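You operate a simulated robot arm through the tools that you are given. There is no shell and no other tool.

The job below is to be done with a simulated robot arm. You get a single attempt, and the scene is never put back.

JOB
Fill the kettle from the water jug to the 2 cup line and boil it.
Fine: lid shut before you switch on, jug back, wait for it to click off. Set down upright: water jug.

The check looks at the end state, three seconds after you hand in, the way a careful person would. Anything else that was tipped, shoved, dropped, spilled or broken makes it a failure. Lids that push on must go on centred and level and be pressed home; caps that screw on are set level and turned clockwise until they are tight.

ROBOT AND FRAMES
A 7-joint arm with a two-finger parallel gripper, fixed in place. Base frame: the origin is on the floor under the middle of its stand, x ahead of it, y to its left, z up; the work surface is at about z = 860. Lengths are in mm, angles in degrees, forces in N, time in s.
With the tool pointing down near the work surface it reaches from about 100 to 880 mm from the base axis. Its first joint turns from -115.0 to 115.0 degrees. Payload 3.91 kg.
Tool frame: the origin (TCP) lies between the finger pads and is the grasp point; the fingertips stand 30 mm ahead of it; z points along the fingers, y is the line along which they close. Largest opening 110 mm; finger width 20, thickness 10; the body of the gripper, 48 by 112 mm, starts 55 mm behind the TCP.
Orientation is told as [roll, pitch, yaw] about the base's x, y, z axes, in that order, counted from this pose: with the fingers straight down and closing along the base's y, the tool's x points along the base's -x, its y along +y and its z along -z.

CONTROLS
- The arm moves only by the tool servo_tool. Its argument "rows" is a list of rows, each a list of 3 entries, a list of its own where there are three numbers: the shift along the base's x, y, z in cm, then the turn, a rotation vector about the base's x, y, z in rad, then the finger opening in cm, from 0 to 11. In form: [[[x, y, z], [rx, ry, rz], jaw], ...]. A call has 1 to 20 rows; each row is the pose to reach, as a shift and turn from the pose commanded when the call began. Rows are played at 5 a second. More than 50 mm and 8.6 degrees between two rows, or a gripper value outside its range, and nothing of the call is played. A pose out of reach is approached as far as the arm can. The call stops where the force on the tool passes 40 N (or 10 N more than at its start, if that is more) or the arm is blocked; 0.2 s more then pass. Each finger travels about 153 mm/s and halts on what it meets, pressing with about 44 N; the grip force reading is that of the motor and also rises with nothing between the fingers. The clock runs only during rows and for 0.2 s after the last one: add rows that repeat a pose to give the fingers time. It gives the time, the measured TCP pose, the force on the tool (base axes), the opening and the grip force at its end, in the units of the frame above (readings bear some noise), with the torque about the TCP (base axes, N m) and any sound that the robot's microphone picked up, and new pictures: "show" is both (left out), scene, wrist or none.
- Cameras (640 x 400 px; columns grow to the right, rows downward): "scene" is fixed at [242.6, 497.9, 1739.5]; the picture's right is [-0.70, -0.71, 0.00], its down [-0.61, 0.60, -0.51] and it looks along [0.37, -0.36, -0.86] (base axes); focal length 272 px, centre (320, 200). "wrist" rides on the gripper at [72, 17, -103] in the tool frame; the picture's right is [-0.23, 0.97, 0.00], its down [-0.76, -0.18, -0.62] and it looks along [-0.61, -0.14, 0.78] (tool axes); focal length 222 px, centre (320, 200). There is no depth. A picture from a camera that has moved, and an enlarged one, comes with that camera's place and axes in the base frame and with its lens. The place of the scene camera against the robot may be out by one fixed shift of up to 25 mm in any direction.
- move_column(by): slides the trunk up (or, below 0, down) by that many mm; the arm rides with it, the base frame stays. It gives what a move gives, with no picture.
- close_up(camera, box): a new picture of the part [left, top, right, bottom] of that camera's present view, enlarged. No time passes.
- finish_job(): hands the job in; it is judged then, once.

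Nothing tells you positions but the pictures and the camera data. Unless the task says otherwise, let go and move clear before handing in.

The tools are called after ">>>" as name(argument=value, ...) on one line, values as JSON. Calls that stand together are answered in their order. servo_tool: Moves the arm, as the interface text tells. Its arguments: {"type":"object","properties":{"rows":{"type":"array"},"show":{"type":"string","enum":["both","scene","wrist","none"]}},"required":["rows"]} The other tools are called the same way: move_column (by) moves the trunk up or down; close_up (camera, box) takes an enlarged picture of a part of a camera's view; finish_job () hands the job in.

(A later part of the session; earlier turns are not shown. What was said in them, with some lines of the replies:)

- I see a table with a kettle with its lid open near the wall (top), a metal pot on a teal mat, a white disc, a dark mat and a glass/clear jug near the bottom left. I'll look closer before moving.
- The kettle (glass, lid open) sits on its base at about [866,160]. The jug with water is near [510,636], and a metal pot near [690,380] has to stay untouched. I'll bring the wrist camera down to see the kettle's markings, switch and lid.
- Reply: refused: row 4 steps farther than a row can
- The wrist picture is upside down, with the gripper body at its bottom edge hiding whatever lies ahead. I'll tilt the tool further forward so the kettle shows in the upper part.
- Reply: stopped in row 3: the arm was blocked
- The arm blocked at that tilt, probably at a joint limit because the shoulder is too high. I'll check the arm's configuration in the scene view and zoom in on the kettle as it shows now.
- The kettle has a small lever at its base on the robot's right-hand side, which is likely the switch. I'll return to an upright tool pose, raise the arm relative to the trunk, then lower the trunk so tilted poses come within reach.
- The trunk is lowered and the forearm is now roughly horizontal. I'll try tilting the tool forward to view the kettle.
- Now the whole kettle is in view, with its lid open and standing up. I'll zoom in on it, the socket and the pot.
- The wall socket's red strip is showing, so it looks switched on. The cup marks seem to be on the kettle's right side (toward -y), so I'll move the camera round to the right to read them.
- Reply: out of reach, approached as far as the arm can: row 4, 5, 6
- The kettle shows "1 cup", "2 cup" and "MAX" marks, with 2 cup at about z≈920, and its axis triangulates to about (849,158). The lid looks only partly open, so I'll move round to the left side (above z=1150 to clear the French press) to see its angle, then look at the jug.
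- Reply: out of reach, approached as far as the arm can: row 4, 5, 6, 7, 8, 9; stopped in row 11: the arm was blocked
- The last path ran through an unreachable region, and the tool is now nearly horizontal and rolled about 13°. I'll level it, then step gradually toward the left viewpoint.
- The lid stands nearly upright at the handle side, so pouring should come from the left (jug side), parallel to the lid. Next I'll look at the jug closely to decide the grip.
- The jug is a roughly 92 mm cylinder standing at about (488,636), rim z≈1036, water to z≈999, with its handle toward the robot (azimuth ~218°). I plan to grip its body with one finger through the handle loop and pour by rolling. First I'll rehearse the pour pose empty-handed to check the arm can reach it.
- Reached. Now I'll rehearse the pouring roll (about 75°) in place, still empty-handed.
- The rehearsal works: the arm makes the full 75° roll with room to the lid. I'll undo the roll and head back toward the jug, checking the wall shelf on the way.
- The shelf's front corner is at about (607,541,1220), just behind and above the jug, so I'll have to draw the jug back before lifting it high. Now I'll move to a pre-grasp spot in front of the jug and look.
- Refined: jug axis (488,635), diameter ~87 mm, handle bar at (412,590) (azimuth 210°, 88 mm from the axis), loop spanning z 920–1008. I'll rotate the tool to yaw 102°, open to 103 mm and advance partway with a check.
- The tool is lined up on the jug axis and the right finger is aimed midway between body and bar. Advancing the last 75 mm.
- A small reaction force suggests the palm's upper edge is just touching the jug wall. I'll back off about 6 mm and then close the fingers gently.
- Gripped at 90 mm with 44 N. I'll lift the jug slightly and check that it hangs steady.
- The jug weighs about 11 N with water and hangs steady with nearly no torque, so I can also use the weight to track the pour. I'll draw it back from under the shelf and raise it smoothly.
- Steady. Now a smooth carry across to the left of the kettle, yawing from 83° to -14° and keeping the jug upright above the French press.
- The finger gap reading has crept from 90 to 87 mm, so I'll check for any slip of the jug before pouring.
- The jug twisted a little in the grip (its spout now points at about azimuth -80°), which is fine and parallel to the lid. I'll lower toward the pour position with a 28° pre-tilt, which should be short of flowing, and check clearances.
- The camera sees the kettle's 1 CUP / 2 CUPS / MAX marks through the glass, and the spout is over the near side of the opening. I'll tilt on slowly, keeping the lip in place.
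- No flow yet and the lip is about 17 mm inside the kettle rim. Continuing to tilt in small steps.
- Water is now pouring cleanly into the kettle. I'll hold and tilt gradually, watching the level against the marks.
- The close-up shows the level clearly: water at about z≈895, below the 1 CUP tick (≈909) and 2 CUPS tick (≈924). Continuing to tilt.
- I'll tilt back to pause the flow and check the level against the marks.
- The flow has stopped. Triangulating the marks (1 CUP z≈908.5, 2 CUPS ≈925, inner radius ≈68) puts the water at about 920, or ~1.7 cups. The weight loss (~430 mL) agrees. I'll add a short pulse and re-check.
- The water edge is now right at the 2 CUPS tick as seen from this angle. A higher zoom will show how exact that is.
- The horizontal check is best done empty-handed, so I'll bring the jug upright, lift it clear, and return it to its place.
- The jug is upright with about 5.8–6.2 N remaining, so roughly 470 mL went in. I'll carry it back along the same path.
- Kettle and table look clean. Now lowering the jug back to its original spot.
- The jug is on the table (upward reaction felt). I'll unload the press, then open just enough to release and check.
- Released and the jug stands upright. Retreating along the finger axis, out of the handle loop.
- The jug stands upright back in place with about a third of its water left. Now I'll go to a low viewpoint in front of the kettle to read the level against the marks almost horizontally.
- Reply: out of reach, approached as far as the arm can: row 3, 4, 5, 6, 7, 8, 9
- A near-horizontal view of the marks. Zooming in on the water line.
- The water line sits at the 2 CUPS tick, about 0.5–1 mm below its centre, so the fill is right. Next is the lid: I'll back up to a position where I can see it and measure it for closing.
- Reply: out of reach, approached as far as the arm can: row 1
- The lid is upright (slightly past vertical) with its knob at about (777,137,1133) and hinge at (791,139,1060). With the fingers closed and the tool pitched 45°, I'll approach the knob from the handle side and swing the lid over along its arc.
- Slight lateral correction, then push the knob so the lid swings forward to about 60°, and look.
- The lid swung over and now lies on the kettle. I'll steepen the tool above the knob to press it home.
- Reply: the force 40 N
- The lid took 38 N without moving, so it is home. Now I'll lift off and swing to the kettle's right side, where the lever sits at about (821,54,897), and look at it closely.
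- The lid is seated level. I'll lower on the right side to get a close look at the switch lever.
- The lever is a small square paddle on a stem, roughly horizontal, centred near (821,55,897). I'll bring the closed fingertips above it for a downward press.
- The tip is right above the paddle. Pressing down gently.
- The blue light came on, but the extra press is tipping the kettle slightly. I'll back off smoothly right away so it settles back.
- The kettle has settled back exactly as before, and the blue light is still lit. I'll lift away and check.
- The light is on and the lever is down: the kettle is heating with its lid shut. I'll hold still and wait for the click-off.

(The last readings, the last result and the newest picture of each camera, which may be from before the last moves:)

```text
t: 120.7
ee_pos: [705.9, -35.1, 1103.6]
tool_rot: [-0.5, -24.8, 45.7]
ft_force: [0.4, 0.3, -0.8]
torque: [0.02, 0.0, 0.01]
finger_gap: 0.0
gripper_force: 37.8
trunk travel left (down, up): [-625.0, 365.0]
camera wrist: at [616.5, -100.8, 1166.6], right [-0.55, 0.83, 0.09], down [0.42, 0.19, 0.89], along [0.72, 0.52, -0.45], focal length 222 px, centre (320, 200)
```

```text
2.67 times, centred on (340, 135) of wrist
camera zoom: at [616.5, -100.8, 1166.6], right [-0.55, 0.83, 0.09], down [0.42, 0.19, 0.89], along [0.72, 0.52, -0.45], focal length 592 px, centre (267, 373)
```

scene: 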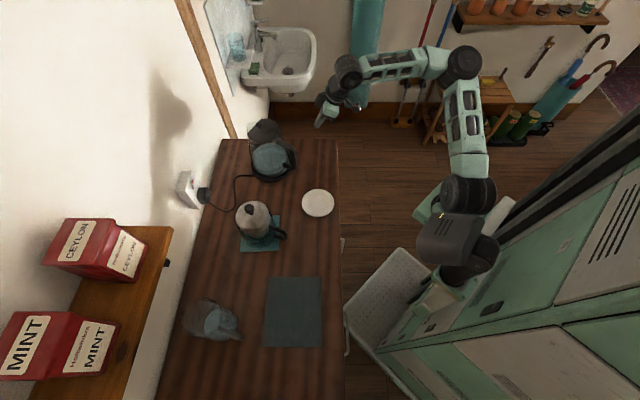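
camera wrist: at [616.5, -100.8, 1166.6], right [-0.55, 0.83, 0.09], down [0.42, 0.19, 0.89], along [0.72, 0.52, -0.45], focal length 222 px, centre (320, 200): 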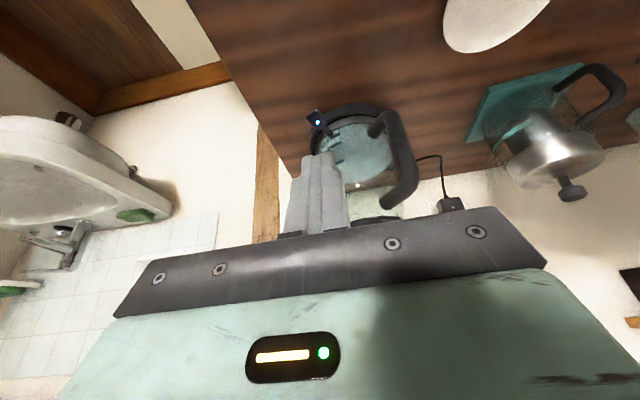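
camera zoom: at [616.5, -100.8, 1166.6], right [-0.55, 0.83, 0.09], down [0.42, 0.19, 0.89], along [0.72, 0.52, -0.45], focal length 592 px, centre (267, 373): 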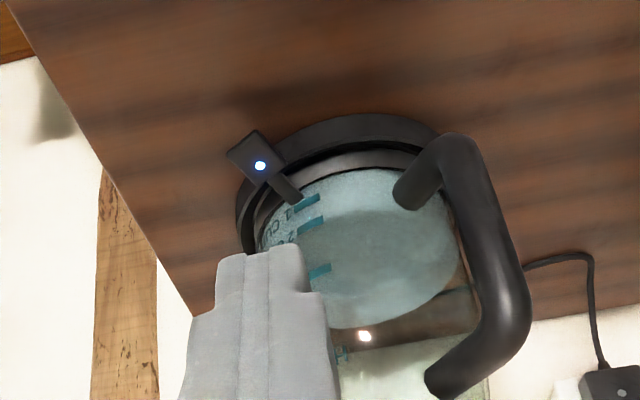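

>>> servo_tool(rows=[[[0, 0, 0], [0, 0, 0], 0], [[0, 0, 0], [0, 0, 0], 0], [[0, 0, 0], [0, 0, 0], 0], [[0, 0, 0], [0, 0, 0], 0], [[0, 0, 0], [0, 0, 0], 0], [[0, 0, 0], [0, 0, 0], 0], [[0, 0, 0], [0, 0, 0], 0], [[0, 0, 0], [0, 0, 0], 0], [[0, 0, 0], [0, 0, 0], 0], [[0, 0, 0], [0, 0, 0], 0], [[0, 0, 0], [0, 0, 0], 0], [[0, 0, 0], [0, 0, 0], 0], [[0, 0, 0], [0, 0, 0], 0], [[0, 0, 0], [0, 0, 0], 0], [[0, 0, 0], [0, 0, 0], 0], [[0, 0, 0], [0, 0, 0], 0], [[0, 0, 0], [0, 0, 0], 0], [[0, 0, 0], [0, 0, 0], 0], [[0, 0, 0], [0, 0, 0], 0], [[0, 0, 0], [0, 0, 0], 0]], show="none")

>>> servo_tool(rows=[[[0, 0, 0], [0, 0, 0], 0], [[0, 0, 0], [0, 0, 0], 0], [[0, 0, 0], [0, 0, 0], 0], [[0, 0, 0], [0, 0, 0], 0], [[0, 0, 0], [0, 0, 0], 0], [[0, 0, 0], [0, 0, 0], 0], [[0, 0, 0], [0, 0, 0], 0], [[0, 0, 0], [0, 0, 0], 0], [[0, 0, 0], [0, 0, 0], 0], [[0, 0, 0], [0, 0, 0], 0], [[0, 0, 0], [0, 0, 0], 0], [[0, 0, 0], [0, 0, 0], 0], [[0, 0, 0], [0, 0, 0], 0], [[0, 0, 0], [0, 0, 0], 0], [[0, 0, 0], [0, 0, 0], 0], [[0, 0, 0], [0, 0, 0], 0], [[0, 0, 0], [0, 0, 0], 0], [[0, 0, 0], [0, 0, 0], 0], [[0, 0, 0], [0, 0, 0], 0], [[0, 0, 0], [0, 0, 0], 0]], show="none")

>>> servo_tool(rows=[[[0, 0, 0], [0, 0, 0], 0], [[0, 0, 0], [0, 0, 0], 0], [[0, 0, 0], [0, 0, 0], 0], [[0, 0, 0], [0, 0, 0], 0], [[0, 0, 0], [0, 0, 0], 0], [[0, 0, 0], [0, 0, 0], 0], [[0, 0, 0], [0, 0, 0], 0], [[0, 0, 0], [0, 0, 0], 0], [[0, 0, 0], [0, 0, 0], 0], [[0, 0, 0], [0, 0, 0], 0], [[0, 0, 0], [0, 0, 0], 0], [[0, 0, 0], [0, 0, 0], 0], [[0, 0, 0], [0, 0, 0], 0], [[0, 0, 0], [0, 0, 0], 0], [[0, 0, 0], [0, 0, 0], 0], [[0, 0, 0], [0, 0, 0], 0], [[0, 0, 0], [0, 0, 0], 0], [[0, 0, 0], [0, 0, 0], 0], [[0, 0, 0], [0, 0, 0], 0], [[0, 0, 0], [0, 0, 0], 0]], show="none")

>>> servo_tool(rows=[[[0, 0, 0], [0, 0, 0], 0], [[0, 0, 0], [0, 0, 0], 0], [[0, 0, 0], [0, 0, 0], 0], [[0, 0, 0], [0, 0, 0], 0], [[0, 0, 0], [0, 0, 0], 0], [[0, 0, 0], [0, 0, 0], 0], [[0, 0, 0], [0, 0, 0], 0], [[0, 0, 0], [0, 0, 0], 0], [[0, 0, 0], [0, 0, 0], 0], [[0, 0, 0], [0, 0, 0], 0], [[0, 0, 0], [0, 0, 0], 0], [[0, 0, 0], [0, 0, 0], 0], [[0, 0, 0], [0, 0, 0], 0], [[0, 0, 0], [0, 0, 0], 0], [[0, 0, 0], [0, 0, 0], 0], [[0, 0, 0], [0, 0, 0], 0], [[0, 0, 0], [0, 0, 0], 0], [[0, 0, 0], [0, 0, 0], 0], [[0, 0, 0], [0, 0, 0], 0], [[0, 0, 0], [0, 0, 0], 0]], show="wrist")

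```text
t: 124.9
ee_pos: [705.5, -35.5, 1102.8]
tool_rot: [-0.4, -24.8, 45.6]
ft_force: [0.3, 1.0, 0.4]
torque: [0.0, -0.01, 0.02]
finger_gap: 0.1
gripper_force: 38.1
trunk travel left (down, up): [-625.0, 365.0]
```

```text
t: 129.1
ee_pos: [705.3, -35.7, 1102.6]
tool_rot: [-0.5, -24.8, 45.7]
ft_force: [0.1, 0.2, -0.1]
torque: [-0.01, 0.01, 0.08]
finger_gap: 0.0
gripper_force: 37.8
trunk travel left (down, up): [-625.0, 365.0]
```

```text
t: 133.3
ee_pos: [705.8, -36.4, 1102.3]
tool_rot: [-0.5, -24.9, 45.7]
ft_force: [0.1, 0.4, -0.3]
torque: [0.01, 0.03, -0.03]
finger_gap: 0.0
gripper_force: 37.9
trunk travel left (down, up): [-625.0, 365.0]
```

```text
t: 137.5
ee_pos: [705.6, -36.6, 1102.2]
tool_rot: [-0.5, -24.8, 45.7]
ft_force: [-0.3, -0.1, 0.5]
torque: [0.01, -0.01, 0.02]
finger_gap: 0.0
gripper_force: 37.3
trunk travel left (down, up): [-625.0, 365.0]
camera wrist: at [616.5, -100.8, 1166.6], right [-0.55, 0.83, 0.09], down [0.42, 0.19, 0.89], along [0.72, 0.52, -0.45], focal length 222 px, centre (320, 200)
```

wrist: 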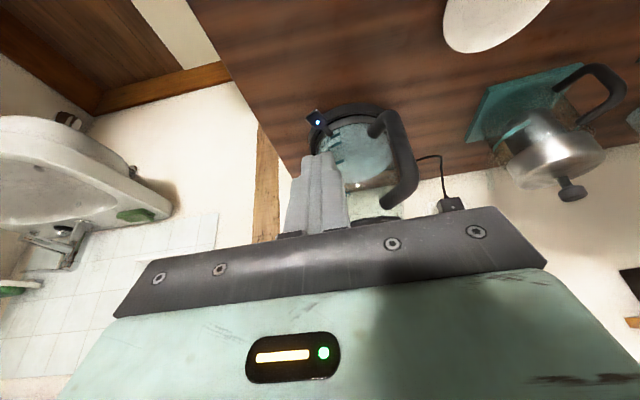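

Still heating. I'll keep waiting, and take a zoom at the kettle meanwhile.

>>> close_up(camera="wrist", box=[290, 90, 430, 210])

>>> servo_tool(rows=[[[0, 0, 0], [0, 0, 0], 0], [[0, 0, 0], [0, 0, 0], 0], [[0, 0, 0], [0, 0, 0], 0], [[0, 0, 0], [0, 0, 0], 0], [[0, 0, 0], [0, 0, 0], 0], [[0, 0, 0], [0, 0, 0], 0], [[0, 0, 0], [0, 0, 0], 0], [[0, 0, 0], [0, 0, 0], 0], [[0, 0, 0], [0, 0, 0], 0], [[0, 0, 0], [0, 0, 0], 0], [[0, 0, 0], [0, 0, 0], 0], [[0, 0, 0], [0, 0, 0], 0], [[0, 0, 0], [0, 0, 0], 0], [[0, 0, 0], [0, 0, 0], 0], [[0, 0, 0], [0, 0, 0], 0], [[0, 0, 0], [0, 0, 0], 0], [[0, 0, 0], [0, 0, 0], 0], [[0, 0, 0], [0, 0, 0], 0], [[0, 0, 0], [0, 0, 0], 0], [[0, 0, 0], [0, 0, 0], 0]], show="none")

>>> servo_tool(rows=[[[0, 0, 0], [0, 0, 0], 0], [[0, 0, 0], [0, 0, 0], 0], [[0, 0, 0], [0, 0, 0], 0], [[0, 0, 0], [0, 0, 0], 0], [[0, 0, 0], [0, 0, 0], 0], [[0, 0, 0], [0, 0, 0], 0], [[0, 0, 0], [0, 0, 0], 0], [[0, 0, 0], [0, 0, 0], 0], [[0, 0, 0], [0, 0, 0], 0], [[0, 0, 0], [0, 0, 0], 0], [[0, 0, 0], [0, 0, 0], 0], [[0, 0, 0], [0, 0, 0], 0], [[0, 0, 0], [0, 0, 0], 0], [[0, 0, 0], [0, 0, 0], 0], [[0, 0, 0], [0, 0, 0], 0], [[0, 0, 0], [0, 0, 0], 0], [[0, 0, 0], [0, 0, 0], 0], [[0, 0, 0], [0, 0, 0], 0], [[0, 0, 0], [0, 0, 0], 0], [[0, 0, 0], [0, 0, 0], 0]], show="none")

>>> servo_tool(rows=[[[0, 0, 0], [0, 0, 0], 0], [[0, 0, 0], [0, 0, 0], 0], [[0, 0, 0], [0, 0, 0], 0], [[0, 0, 0], [0, 0, 0], 0], [[0, 0, 0], [0, 0, 0], 0], [[0, 0, 0], [0, 0, 0], 0], [[0, 0, 0], [0, 0, 0], 0], [[0, 0, 0], [0, 0, 0], 0], [[0, 0, 0], [0, 0, 0], 0], [[0, 0, 0], [0, 0, 0], 0], [[0, 0, 0], [0, 0, 0], 0], [[0, 0, 0], [0, 0, 0], 0], [[0, 0, 0], [0, 0, 0], 0], [[0, 0, 0], [0, 0, 0], 0], [[0, 0, 0], [0, 0, 0], 0], [[0, 0, 0], [0, 0, 0], 0], [[0, 0, 0], [0, 0, 0], 0], [[0, 0, 0], [0, 0, 0], 0], [[0, 0, 0], [0, 0, 0], 0], [[0, 0, 0], [0, 0, 0], 0]], show="none")

>>> servo_tool(rows=[[[0, 0, 0], [0, 0, 0], 0], [[0, 0, 0], [0, 0, 0], 0], [[0, 0, 0], [0, 0, 0], 0], [[0, 0, 0], [0, 0, 0], 0], [[0, 0, 0], [0, 0, 0], 0], [[0, 0, 0], [0, 0, 0], 0], [[0, 0, 0], [0, 0, 0], 0], [[0, 0, 0], [0, 0, 0], 0], [[0, 0, 0], [0, 0, 0], 0], [[0, 0, 0], [0, 0, 0], 0], [[0, 0, 0], [0, 0, 0], 0], [[0, 0, 0], [0, 0, 0], 0], [[0, 0, 0], [0, 0, 0], 0], [[0, 0, 0], [0, 0, 0], 0], [[0, 0, 0], [0, 0, 0], 0], [[0, 0, 0], [0, 0, 0], 0], [[0, 0, 0], [0, 0, 0], 0], [[0, 0, 0], [0, 0, 0], 0], [[0, 0, 0], [0, 0, 0], 0], [[0, 0, 0], [0, 0, 0], 0]], show="wrist")

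```text
3.33 times, centred on (360, 150) of wrist
camera zoom: at [616.5, -100.8, 1166.6], right [-0.55, 0.83, 0.09], down [0.42, 0.19, 0.89], along [0.72, 0.52, -0.45], focal length 740 px, centre (187, 367)
```

zoom: 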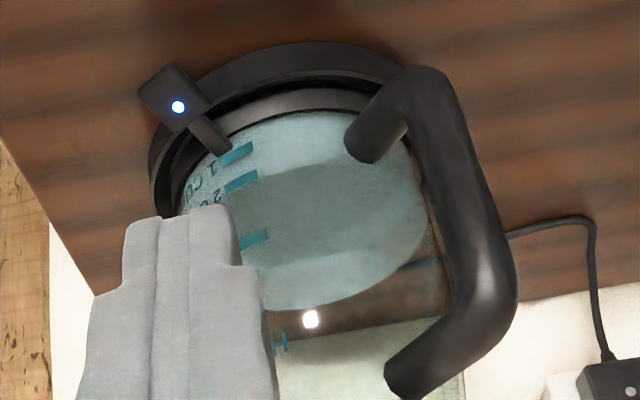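

```text
t: 141.7
ee_pos: [706.0, -36.1, 1103.9]
tool_rot: [-0.5, -24.8, 45.7]
ft_force: [-0.4, 1.7, 0.7]
torque: [0.03, -0.05, -0.01]
finger_gap: 0.0
gripper_force: 37.3
trunk travel left (down, up): [-625.0, 365.0]
```

```text
t: 145.9
ee_pos: [706.0, -34.8, 1103.3]
tool_rot: [-0.5, -24.9, 45.7]
ft_force: [0.2, -0.6, 0.5]
torque: [0.01, -0.01, -0.03]
finger_gap: 0.2
gripper_force: 37.5
trunk travel left (down, up): [-625.0, 365.0]
```

```text
t: 150.1
ee_pos: [706.0, -35.6, 1103.6]
tool_rot: [-0.6, -24.9, 45.7]
ft_force: [0.5, 0.6, -0.5]
torque: [-0.02, -0.03, 0.01]
finger_gap: 0.1
gripper_force: 37.8
trunk travel left (down, up): [-625.0, 365.0]
```

```text
t: 154.3
ee_pos: [706.0, -35.7, 1102.6]
tool_rot: [-0.4, -24.8, 45.6]
ft_force: [0.2, 0.7, 0.8]
torque: [0.01, 0.01, -0.02]
finger_gap: 0.0
gripper_force: 37.3
trunk travel left (down, up): [-625.0, 365.0]
camera wrist: at [616.5, -100.8, 1166.6], right [-0.55, 0.83, 0.09], down [0.42, 0.19, 0.89], along [0.72, 0.52, -0.45], focal length 222 px, centre (320, 200)
```

wrist: 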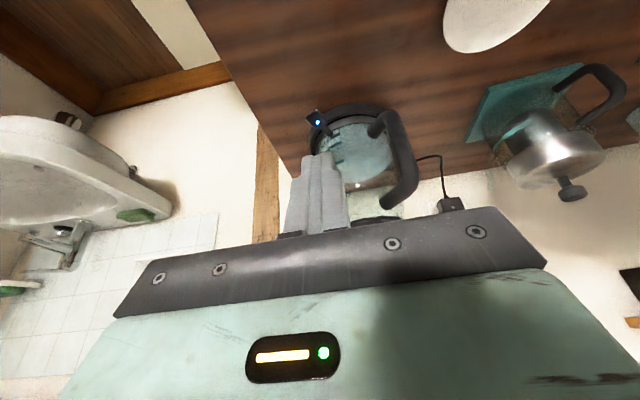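

The near edge of the water meets the 2 CUPS tick, and the light is still on. Continuing to wait.

>>> servo_tool(rows=[[[0, 0, 0], [0, 0, 0], 0], [[0, 0, 0], [0, 0, 0], 0], [[0, 0, 0], [0, 0, 0], 0], [[0, 0, 0], [0, 0, 0], 0], [[0, 0, 0], [0, 0, 0], 0], [[0, 0, 0], [0, 0, 0], 0], [[0, 0, 0], [0, 0, 0], 0], [[0, 0, 0], [0, 0, 0], 0], [[0, 0, 0], [0, 0, 0], 0], [[0, 0, 0], [0, 0, 0], 0], [[0, 0, 0], [0, 0, 0], 0], [[0, 0, 0], [0, 0, 0], 0], [[0, 0, 0], [0, 0, 0], 0], [[0, 0, 0], [0, 0, 0], 0], [[0, 0, 0], [0, 0, 0], 0], [[0, 0, 0], [0, 0, 0], 0], [[0, 0, 0], [0, 0, 0], 0], [[0, 0, 0], [0, 0, 0], 0], [[0, 0, 0], [0, 0, 0], 0], [[0, 0, 0], [0, 0, 0], 0]], show="none")

>>> servo_tool(rows=[[[0, 0, 0], [0, 0, 0], 0], [[0, 0, 0], [0, 0, 0], 0], [[0, 0, 0], [0, 0, 0], 0], [[0, 0, 0], [0, 0, 0], 0], [[0, 0, 0], [0, 0, 0], 0], [[0, 0, 0], [0, 0, 0], 0], [[0, 0, 0], [0, 0, 0], 0], [[0, 0, 0], [0, 0, 0], 0], [[0, 0, 0], [0, 0, 0], 0], [[0, 0, 0], [0, 0, 0], 0], [[0, 0, 0], [0, 0, 0], 0], [[0, 0, 0], [0, 0, 0], 0], [[0, 0, 0], [0, 0, 0], 0], [[0, 0, 0], [0, 0, 0], 0], [[0, 0, 0], [0, 0, 0], 0], [[0, 0, 0], [0, 0, 0], 0], [[0, 0, 0], [0, 0, 0], 0], [[0, 0, 0], [0, 0, 0], 0], [[0, 0, 0], [0, 0, 0], 0], [[0, 0, 0], [0, 0, 0], 0]], show="none")

>>> servo_tool(rows=[[[0, 0, 0], [0, 0, 0], 0], [[0, 0, 0], [0, 0, 0], 0], [[0, 0, 0], [0, 0, 0], 0], [[0, 0, 0], [0, 0, 0], 0], [[0, 0, 0], [0, 0, 0], 0], [[0, 0, 0], [0, 0, 0], 0], [[0, 0, 0], [0, 0, 0], 0], [[0, 0, 0], [0, 0, 0], 0], [[0, 0, 0], [0, 0, 0], 0], [[0, 0, 0], [0, 0, 0], 0], [[0, 0, 0], [0, 0, 0], 0], [[0, 0, 0], [0, 0, 0], 0], [[0, 0, 0], [0, 0, 0], 0], [[0, 0, 0], [0, 0, 0], 0], [[0, 0, 0], [0, 0, 0], 0], [[0, 0, 0], [0, 0, 0], 0], [[0, 0, 0], [0, 0, 0], 0], [[0, 0, 0], [0, 0, 0], 0], [[0, 0, 0], [0, 0, 0], 0], [[0, 0, 0], [0, 0, 0], 0]], show="none")

>>> servo_tool(rows=[[[0, 0, 0], [0, 0, 0], 0], [[0, 0, 0], [0, 0, 0], 0], [[0, 0, 0], [0, 0, 0], 0], [[0, 0, 0], [0, 0, 0], 0], [[0, 0, 0], [0, 0, 0], 0], [[0, 0, 0], [0, 0, 0], 0], [[0, 0, 0], [0, 0, 0], 0], [[0, 0, 0], [0, 0, 0], 0], [[0, 0, 0], [0, 0, 0], 0], [[0, 0, 0], [0, 0, 0], 0], [[0, 0, 0], [0, 0, 0], 0], [[0, 0, 0], [0, 0, 0], 0], [[0, 0, 0], [0, 0, 0], 0], [[0, 0, 0], [0, 0, 0], 0], [[0, 0, 0], [0, 0, 0], 0], [[0, 0, 0], [0, 0, 0], 0], [[0, 0, 0], [0, 0, 0], 0], [[0, 0, 0], [0, 0, 0], 0], [[0, 0, 0], [0, 0, 0], 0], [[0, 0, 0], [0, 0, 0], 0]], show="none")

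>>> servo_tool(rows=[[[0, 0, 0], [0, 0, 0], 0], [[0, 0, 0], [0, 0, 0], 0], [[0, 0, 0], [0, 0, 0], 0], [[0, 0, 0], [0, 0, 0], 0], [[0, 0, 0], [0, 0, 0], 0], [[0, 0, 0], [0, 0, 0], 0], [[0, 0, 0], [0, 0, 0], 0], [[0, 0, 0], [0, 0, 0], 0], [[0, 0, 0], [0, 0, 0], 0], [[0, 0, 0], [0, 0, 0], 0], [[0, 0, 0], [0, 0, 0], 0], [[0, 0, 0], [0, 0, 0], 0], [[0, 0, 0], [0, 0, 0], 0], [[0, 0, 0], [0, 0, 0], 0], [[0, 0, 0], [0, 0, 0], 0], [[0, 0, 0], [0, 0, 0], 0], [[0, 0, 0], [0, 0, 0], 0], [[0, 0, 0], [0, 0, 0], 0], [[0, 0, 0], [0, 0, 0], 0], [[0, 0, 0], [0, 0, 0], 0]], show="none")

>>> servo_tool(rows=[[[0, 0, 0], [0, 0, 0], 0], [[0, 0, 0], [0, 0, 0], 0], [[0, 0, 0], [0, 0, 0], 0], [[0, 0, 0], [0, 0, 0], 0], [[0, 0, 0], [0, 0, 0], 0], [[0, 0, 0], [0, 0, 0], 0], [[0, 0, 0], [0, 0, 0], 0], [[0, 0, 0], [0, 0, 0], 0], [[0, 0, 0], [0, 0, 0], 0], [[0, 0, 0], [0, 0, 0], 0], [[0, 0, 0], [0, 0, 0], 0], [[0, 0, 0], [0, 0, 0], 0], [[0, 0, 0], [0, 0, 0], 0], [[0, 0, 0], [0, 0, 0], 0], [[0, 0, 0], [0, 0, 0], 0], [[0, 0, 0], [0, 0, 0], 0], [[0, 0, 0], [0, 0, 0], 0], [[0, 0, 0], [0, 0, 0], 0], [[0, 0, 0], [0, 0, 0], 0], [[0, 0, 0], [0, 0, 0], 0]], show="wrist")

```text
t: 158.5
ee_pos: [705.0, -35.9, 1103.5]
tool_rot: [-0.5, -24.8, 45.8]
ft_force: [-0.2, 0.0, 0.0]
torque: [0.01, 0.02, 0.01]
finger_gap: 0.0
gripper_force: 38.1
trunk travel left (down, up): [-625.0, 365.0]
```

```text
t: 162.7
ee_pos: [704.8, -35.8, 1102.4]
tool_rot: [-0.5, -24.8, 45.7]
ft_force: [0.1, 0.8, 0.2]
torque: [0.01, 0.03, 0.0]
finger_gap: 0.2
gripper_force: 37.7
trunk travel left (down, up): [-625.0, 365.0]
```

```text
t: 166.9
ee_pos: [704.9, -35.2, 1102.9]
tool_rot: [-0.6, -24.8, 45.7]
ft_force: [0.6, -0.1, 0.9]
torque: [0.01, -0.01, -0.01]
finger_gap: 0.0
gripper_force: 38.0
trunk travel left (down, up): [-625.0, 365.0]
```

```text
t: 171.1
ee_pos: [705.3, -35.7, 1102.4]
tool_rot: [-0.5, -24.7, 45.7]
ft_force: [-0.1, -0.3, 0.0]
torque: [0.02, -0.02, -0.02]
finger_gap: 0.2
gripper_force: 38.2
trunk travel left (down, up): [-625.0, 365.0]
```

```text
t: 175.3
ee_pos: [705.0, -35.3, 1102.4]
tool_rot: [-0.5, -24.9, 45.7]
ft_force: [0.4, -0.3, 0.2]
torque: [-0.03, -0.01, 0.0]
finger_gap: 0.0
gripper_force: 37.8
trunk travel left (down, up): [-625.0, 365.0]
```

```text
t: 179.5
ee_pos: [705.8, -36.7, 1102.7]
tool_rot: [-0.4, -24.7, 45.7]
ft_force: [-0.1, 0.2, 0.2]
torque: [-0.04, -0.03, 0.04]
finger_gap: 0.0
gripper_force: 37.5
trunk travel left (down, up): [-625.0, 365.0]
camera wrist: at [616.5, -100.8, 1166.6], right [-0.55, 0.83, 0.09], down [0.42, 0.19, 0.89], along [0.72, 0.52, -0.45], focal length 222 px, centre (320, 200)
```

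wrist: 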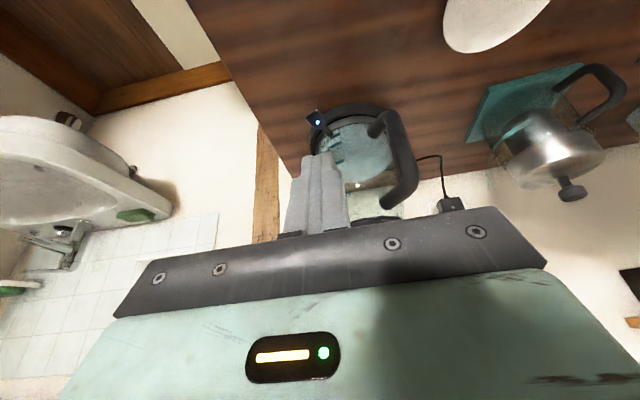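

>>> close_up(camera="scene", box=[230, 80, 330, 190])

>>> servo_tool(rows=[[[0, 0, 0], [0, 0, 0], 0], [[0, 0, 0], [0, 0, 0], 0], [[0, 0, 0], [0, 0, 0], 0], [[0, 0, 0], [0, 0, 0], 0], [[0, 0, 0], [0, 0, 0], 0], [[0, 0, 0], [0, 0, 0], 0], [[0, 0, 0], [0, 0, 0], 0], [[0, 0, 0], [0, 0, 0], 0], [[0, 0, 0], [0, 0, 0], 0], [[0, 0, 0], [0, 0, 0], 0], [[0, 0, 0], [0, 0, 0], 0], [[0, 0, 0], [0, 0, 0], 0], [[0, 0, 0], [0, 0, 0], 0], [[0, 0, 0], [0, 0, 0], 0], [[0, 0, 0], [0, 0, 0], 0], [[0, 0, 0], [0, 0, 0], 0], [[0, 0, 0], [0, 0, 0], 0], [[0, 0, 0], [0, 0, 0], 0], [[0, 0, 0], [0, 0, 0], 0], [[0, 0, 0], [0, 0, 0], 0]], show="none")

>>> servo_tool(rows=[[[0, 0, 0], [0, 0, 0], 0], [[0, 0, 0], [0, 0, 0], 0], [[0, 0, 0], [0, 0, 0], 0], [[0, 0, 0], [0, 0, 0], 0], [[0, 0, 0], [0, 0, 0], 0], [[0, 0, 0], [0, 0, 0], 0], [[0, 0, 0], [0, 0, 0], 0], [[0, 0, 0], [0, 0, 0], 0], [[0, 0, 0], [0, 0, 0], 0], [[0, 0, 0], [0, 0, 0], 0], [[0, 0, 0], [0, 0, 0], 0], [[0, 0, 0], [0, 0, 0], 0], [[0, 0, 0], [0, 0, 0], 0], [[0, 0, 0], [0, 0, 0], 0], [[0, 0, 0], [0, 0, 0], 0], [[0, 0, 0], [0, 0, 0], 0], [[0, 0, 0], [0, 0, 0], 0], [[0, 0, 0], [0, 0, 0], 0], [[0, 0, 0], [0, 0, 0], 0], [[0, 0, 0], [0, 0, 0], 0]], show="none")

>>> servo_tool(rows=[[[0, 0, 0], [0, 0, 0], 0], [[0, 0, 0], [0, 0, 0], 0], [[0, 0, 0], [0, 0, 0], 0], [[0, 0, 0], [0, 0, 0], 0], [[0, 0, 0], [0, 0, 0], 0], [[0, 0, 0], [0, 0, 0], 0], [[0, 0, 0], [0, 0, 0], 0], [[0, 0, 0], [0, 0, 0], 0], [[0, 0, 0], [0, 0, 0], 0], [[0, 0, 0], [0, 0, 0], 0], [[0, 0, 0], [0, 0, 0], 0], [[0, 0, 0], [0, 0, 0], 0], [[0, 0, 0], [0, 0, 0], 0], [[0, 0, 0], [0, 0, 0], 0], [[0, 0, 0], [0, 0, 0], 0], [[0, 0, 0], [0, 0, 0], 0], [[0, 0, 0], [0, 0, 0], 0], [[0, 0, 0], [0, 0, 0], 0], [[0, 0, 0], [0, 0, 0], 0], [[0, 0, 0], [0, 0, 0], 0]], show="none")

>>> servo_tool(rows=[[[0, 0, 0], [0, 0, 0], 0], [[0, 0, 0], [0, 0, 0], 0], [[0, 0, 0], [0, 0, 0], 0], [[0, 0, 0], [0, 0, 0], 0], [[0, 0, 0], [0, 0, 0], 0], [[0, 0, 0], [0, 0, 0], 0], [[0, 0, 0], [0, 0, 0], 0], [[0, 0, 0], [0, 0, 0], 0], [[0, 0, 0], [0, 0, 0], 0], [[0, 0, 0], [0, 0, 0], 0], [[0, 0, 0], [0, 0, 0], 0], [[0, 0, 0], [0, 0, 0], 0], [[0, 0, 0], [0, 0, 0], 0], [[0, 0, 0], [0, 0, 0], 0], [[0, 0, 0], [0, 0, 0], 0], [[0, 0, 0], [0, 0, 0], 0], [[0, 0, 0], [0, 0, 0], 0], [[0, 0, 0], [0, 0, 0], 0], [[0, 0, 0], [0, 0, 0], 0], [[0, 0, 0], [0, 0, 0], 0]], show="none")

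>>> servo_tool(rows=[[[0, 0, 0], [0, 0, 0], 0], [[0, 0, 0], [0, 0, 0], 0], [[0, 0, 0], [0, 0, 0], 0], [[0, 0, 0], [0, 0, 0], 0], [[0, 0, 0], [0, 0, 0], 0], [[0, 0, 0], [0, 0, 0], 0], [[0, 0, 0], [0, 0, 0], 0], [[0, 0, 0], [0, 0, 0], 0], [[0, 0, 0], [0, 0, 0], 0], [[0, 0, 0], [0, 0, 0], 0], [[0, 0, 0], [0, 0, 0], 0], [[0, 0, 0], [0, 0, 0], 0], [[0, 0, 0], [0, 0, 0], 0], [[0, 0, 0], [0, 0, 0], 0], [[0, 0, 0], [0, 0, 0], 0], [[0, 0, 0], [0, 0, 0], 0], [[0, 0, 0], [0, 0, 0], 0], [[0, 0, 0], [0, 0, 0], 0], [[0, 0, 0], [0, 0, 0], 0], [[0, 0, 0], [0, 0, 0], 0]], show="none")

>>> servo_tool(rows=[[[0, 0, 0], [0, 0, 0], 0], [[0, 0, 0], [0, 0, 0], 0], [[0, 0, 0], [0, 0, 0], 0], [[0, 0, 0], [0, 0, 0], 0], [[0, 0, 0], [0, 0, 0], 0], [[0, 0, 0], [0, 0, 0], 0], [[0, 0, 0], [0, 0, 0], 0], [[0, 0, 0], [0, 0, 0], 0], [[0, 0, 0], [0, 0, 0], 0], [[0, 0, 0], [0, 0, 0], 0], [[0, 0, 0], [0, 0, 0], 0], [[0, 0, 0], [0, 0, 0], 0], [[0, 0, 0], [0, 0, 0], 0], [[0, 0, 0], [0, 0, 0], 0], [[0, 0, 0], [0, 0, 0], 0], [[0, 0, 0], [0, 0, 0], 0], [[0, 0, 0], [0, 0, 0], 0], [[0, 0, 0], [0, 0, 0], 0], [[0, 0, 0], [0, 0, 0], 0], [[0, 0, 0], [0, 0, 0], 0]], show="wrist")

```text
3.64 times, centred on (280, 135) of scene
camera zoom: at [242.6, 497.9, 1739.5], right [-0.7, -0.71, 0.0], down [-0.61, 0.6, -0.51], along [0.37, -0.36, -0.86], focal length 989 px, centre (466, 436)
```

zoom: 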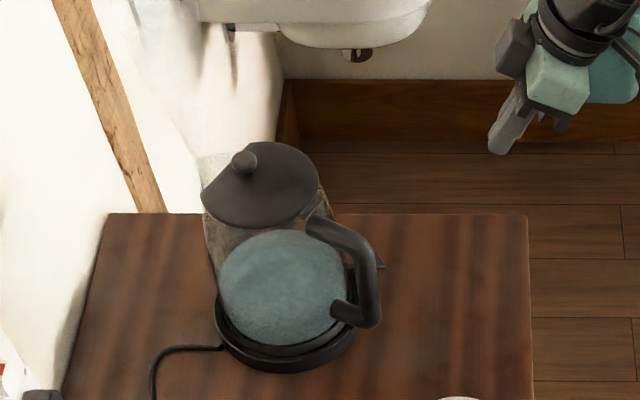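

```text
t: 183.7
ee_pos: [705.2, -35.3, 1103.3]
tool_rot: [-0.5, -24.8, 45.7]
ft_force: [-0.6, 0.2, 0.3]
torque: [-0.01, 0.0, 0.01]
finger_gap: 0.1
gripper_force: 37.0
trunk travel left (down, up): [-625.0, 365.0]
```

```text
t: 187.9
ee_pos: [705.0, -36.5, 1102.6]
tool_rot: [-0.5, -24.8, 45.7]
ft_force: [0.0, 0.6, -0.8]
torque: [-0.02, 0.02, 0.01]
finger_gap: 0.0
gripper_force: 37.4
trunk travel left (down, up): [-625.0, 365.0]
```

```text
t: 192.1
ee_pos: [704.8, -35.6, 1102.1]
tool_rot: [-0.5, -24.8, 45.7]
ft_force: [0.4, 0.0, 0.5]
torque: [-0.03, 0.01, -0.03]
finger_gap: 0.0
gripper_force: 37.0
trunk travel left (down, up): [-625.0, 365.0]
```

```text
t: 196.3
ee_pos: [704.8, -34.0, 1102.4]
tool_rot: [-0.6, -24.8, 45.7]
ft_force: [0.1, -0.8, 0.6]
torque: [0.02, -0.02, 0.0]
finger_gap: 0.0
gripper_force: 37.4
trunk travel left (down, up): [-625.0, 365.0]
```

```text
t: 200.5
ee_pos: [704.4, -36.3, 1101.9]
tool_rot: [-0.5, -24.8, 45.7]
ft_force: [0.5, -0.9, -0.6]
torque: [0.02, -0.01, -0.02]
finger_gap: 0.0
gripper_force: 37.6
trunk travel left (down, up): [-625.0, 365.0]
```

```text
t: 204.7
ee_pos: [706.3, -37.3, 1102.4]
tool_rot: [-0.5, -24.8, 45.7]
ft_force: [0.6, -0.2, 0.5]
torque: [-0.04, 0.0, -0.01]
finger_gap: 0.1
gripper_force: 37.7
trunk travel left (down, up): [-625.0, 365.0]
camera wrist: at [616.5, -100.8, 1166.6], right [-0.55, 0.83, 0.09], down [0.42, 0.19, 0.89], along [0.72, 0.52, -0.45], focal length 222 px, centre (320, 200)
```

wrist: 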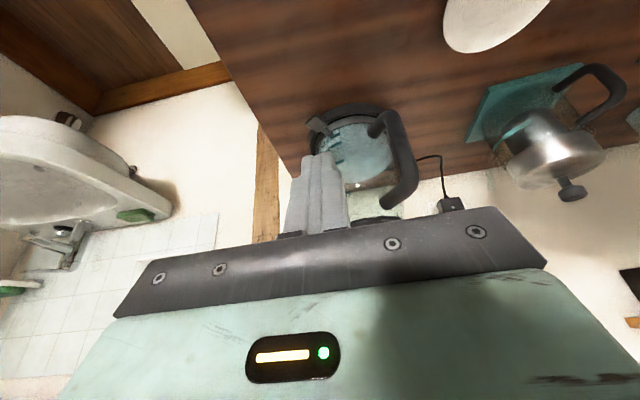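

The blue light has gone out and the paddle looks raised again. A closer look will confirm it.

>>> close_up(camera="wrist", box=[290, 80, 430, 210])

>>> close_up(camera="scene", box=[230, 60, 330, 190])

>>> close_up(camera="wrist", box=[300, 95, 370, 150])

```text
3.08 times, centred on (360, 145) of wrist
camera zoom: at [616.5, -100.8, 1166.6], right [-0.55, 0.83, 0.09], down [0.42, 0.19, 0.89], along [0.72, 0.52, -0.45], focal length 684 px, centre (197, 369)
```

zoom: 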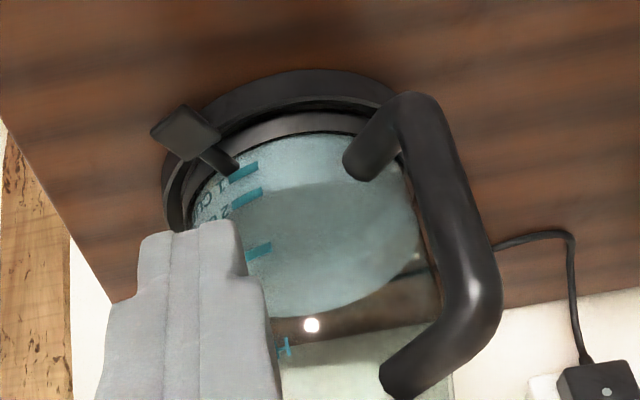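

```text
3.08 times, centred on (280, 125) of scene
camera zoom: at [242.6, 497.9, 1739.5], right [-0.7, -0.71, 0.0], down [-0.61, 0.6, -0.51], along [0.37, -0.36, -0.86], focal length 836 px, centre (443, 431)
```

zoom: 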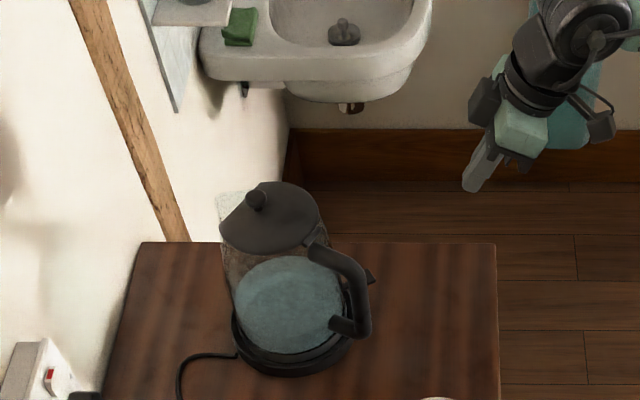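

```text
7.27 times, centred on (335, 122) of wrist
camera zoom: at [616.5, -100.8, 1166.6], right [-0.55, 0.83, 0.09], down [0.42, 0.19, 0.89], along [0.72, 0.52, -0.45], focal length 1615 px, centre (211, 764)
```

zoom: 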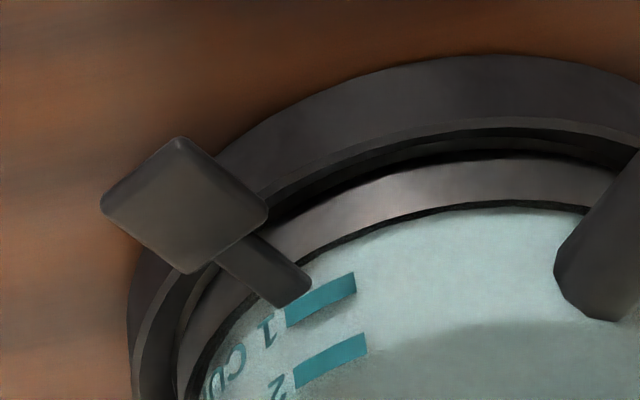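

The lever has popped up and the light is off, about 80 s after switching on, which fits boiling ~480 mL. I'll do a last check of the jug, table and lid before handing in.

>>> close_up(camera="scene", box=[160, 180, 350, 380])

>>> close_up(camera="scene", box=[240, 110, 310, 190])

>>> servo_tool(rows=[[[-2, -1, 3], [0, 0, 0], 0], [[-4, -2, 7], [0, 0, 0], 0], [[-6, -3, 11], [0, 0, 0], 0], [[-6, -3, 13], [0, 0, 0], 1], [[-6, -3, 13], [0, 0, 0], 2]])

```text
2.00 times, centred on (255, 280) of scene
camera zoom: at [242.6, 497.9, 1739.5], right [-0.7, -0.71, 0.0], down [-0.61, 0.6, -0.51], along [0.37, -0.36, -0.86], focal length 544 px, centre (450, 40)
```

zoom: 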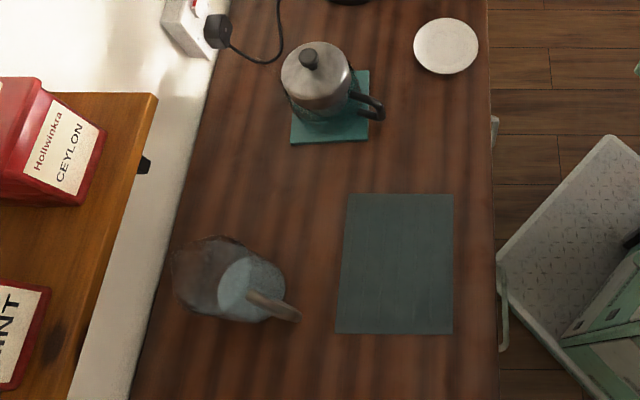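

```text
5.00 times, centred on (275, 150) of scene
camera zoom: at [242.6, 497.9, 1739.5], right [-0.7, -0.71, 0.0], down [-0.61, 0.6, -0.51], along [0.37, -0.36, -0.86], focal length 1359 px, centre (545, 450)
```

zoom: 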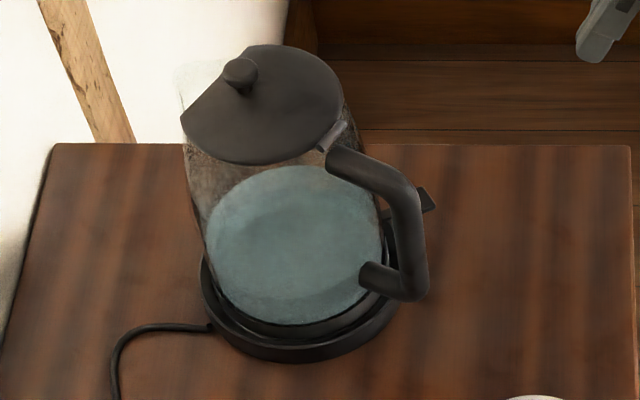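

```text
t: 205.9
ee_pos: [646.2, -65.2, 1233.4]
tool_rot: [-0.6, -24.7, 45.7]
ft_force: [0.0, -0.9, -0.2]
torque: [0.03, -0.02, -0.01]
finger_gap: 20.1
gripper_force: 0.0
trunk travel left (down, up): [-625.0, 365.0]
camera wrist: at [556.6, -130.7, 1296.8], right [-0.55, 0.83, 0.09], down [0.42, 0.19, 0.89], along [0.72, 0.52, -0.46], focal length 222 px, centre (320, 200)
```

scene: 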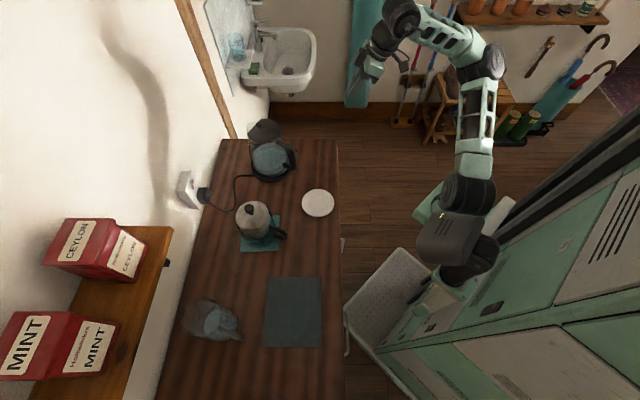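
wrist: 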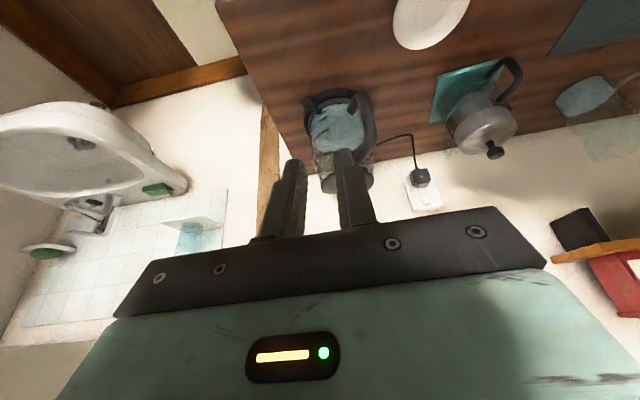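

The kettle holds water at the 2-cup line, its lid is shut level, it has boiled and switched itself off. The jug stands upright back where it was, nothing else has moved, and the arm is clear, so I'm handing in.

>>> finish_job()

```text
The job is handed in.
```

The kettle is filled to the 2 cup line and has boiled. I've handed the job in, but no result of the check came back.

- **Water level:** seen almost side-on, the water sits at the 2 cup line, perhaps 1 mm below the middle of the mark.
- **Lid:** it was shut and pressed down with about 38 N before I switched the kettle on.
- **Boil:** the kettle ran for roughly 70 to 95 seconds. Then its light went out and the lever popped back up. The microphone reported no click, so I'm going by the light and the lever.
- **Kettle tip:** while pressing the switch I pushed a little too far, and the kettle tilted by roughly 6 degrees. I eased off straight away. It settled back as before, and the pictures show no spill.
- **Jug:** it stands upright in its original place, with about a third of its water left.

The French press, plate and mats look untouched, and the arm is clear of the table.
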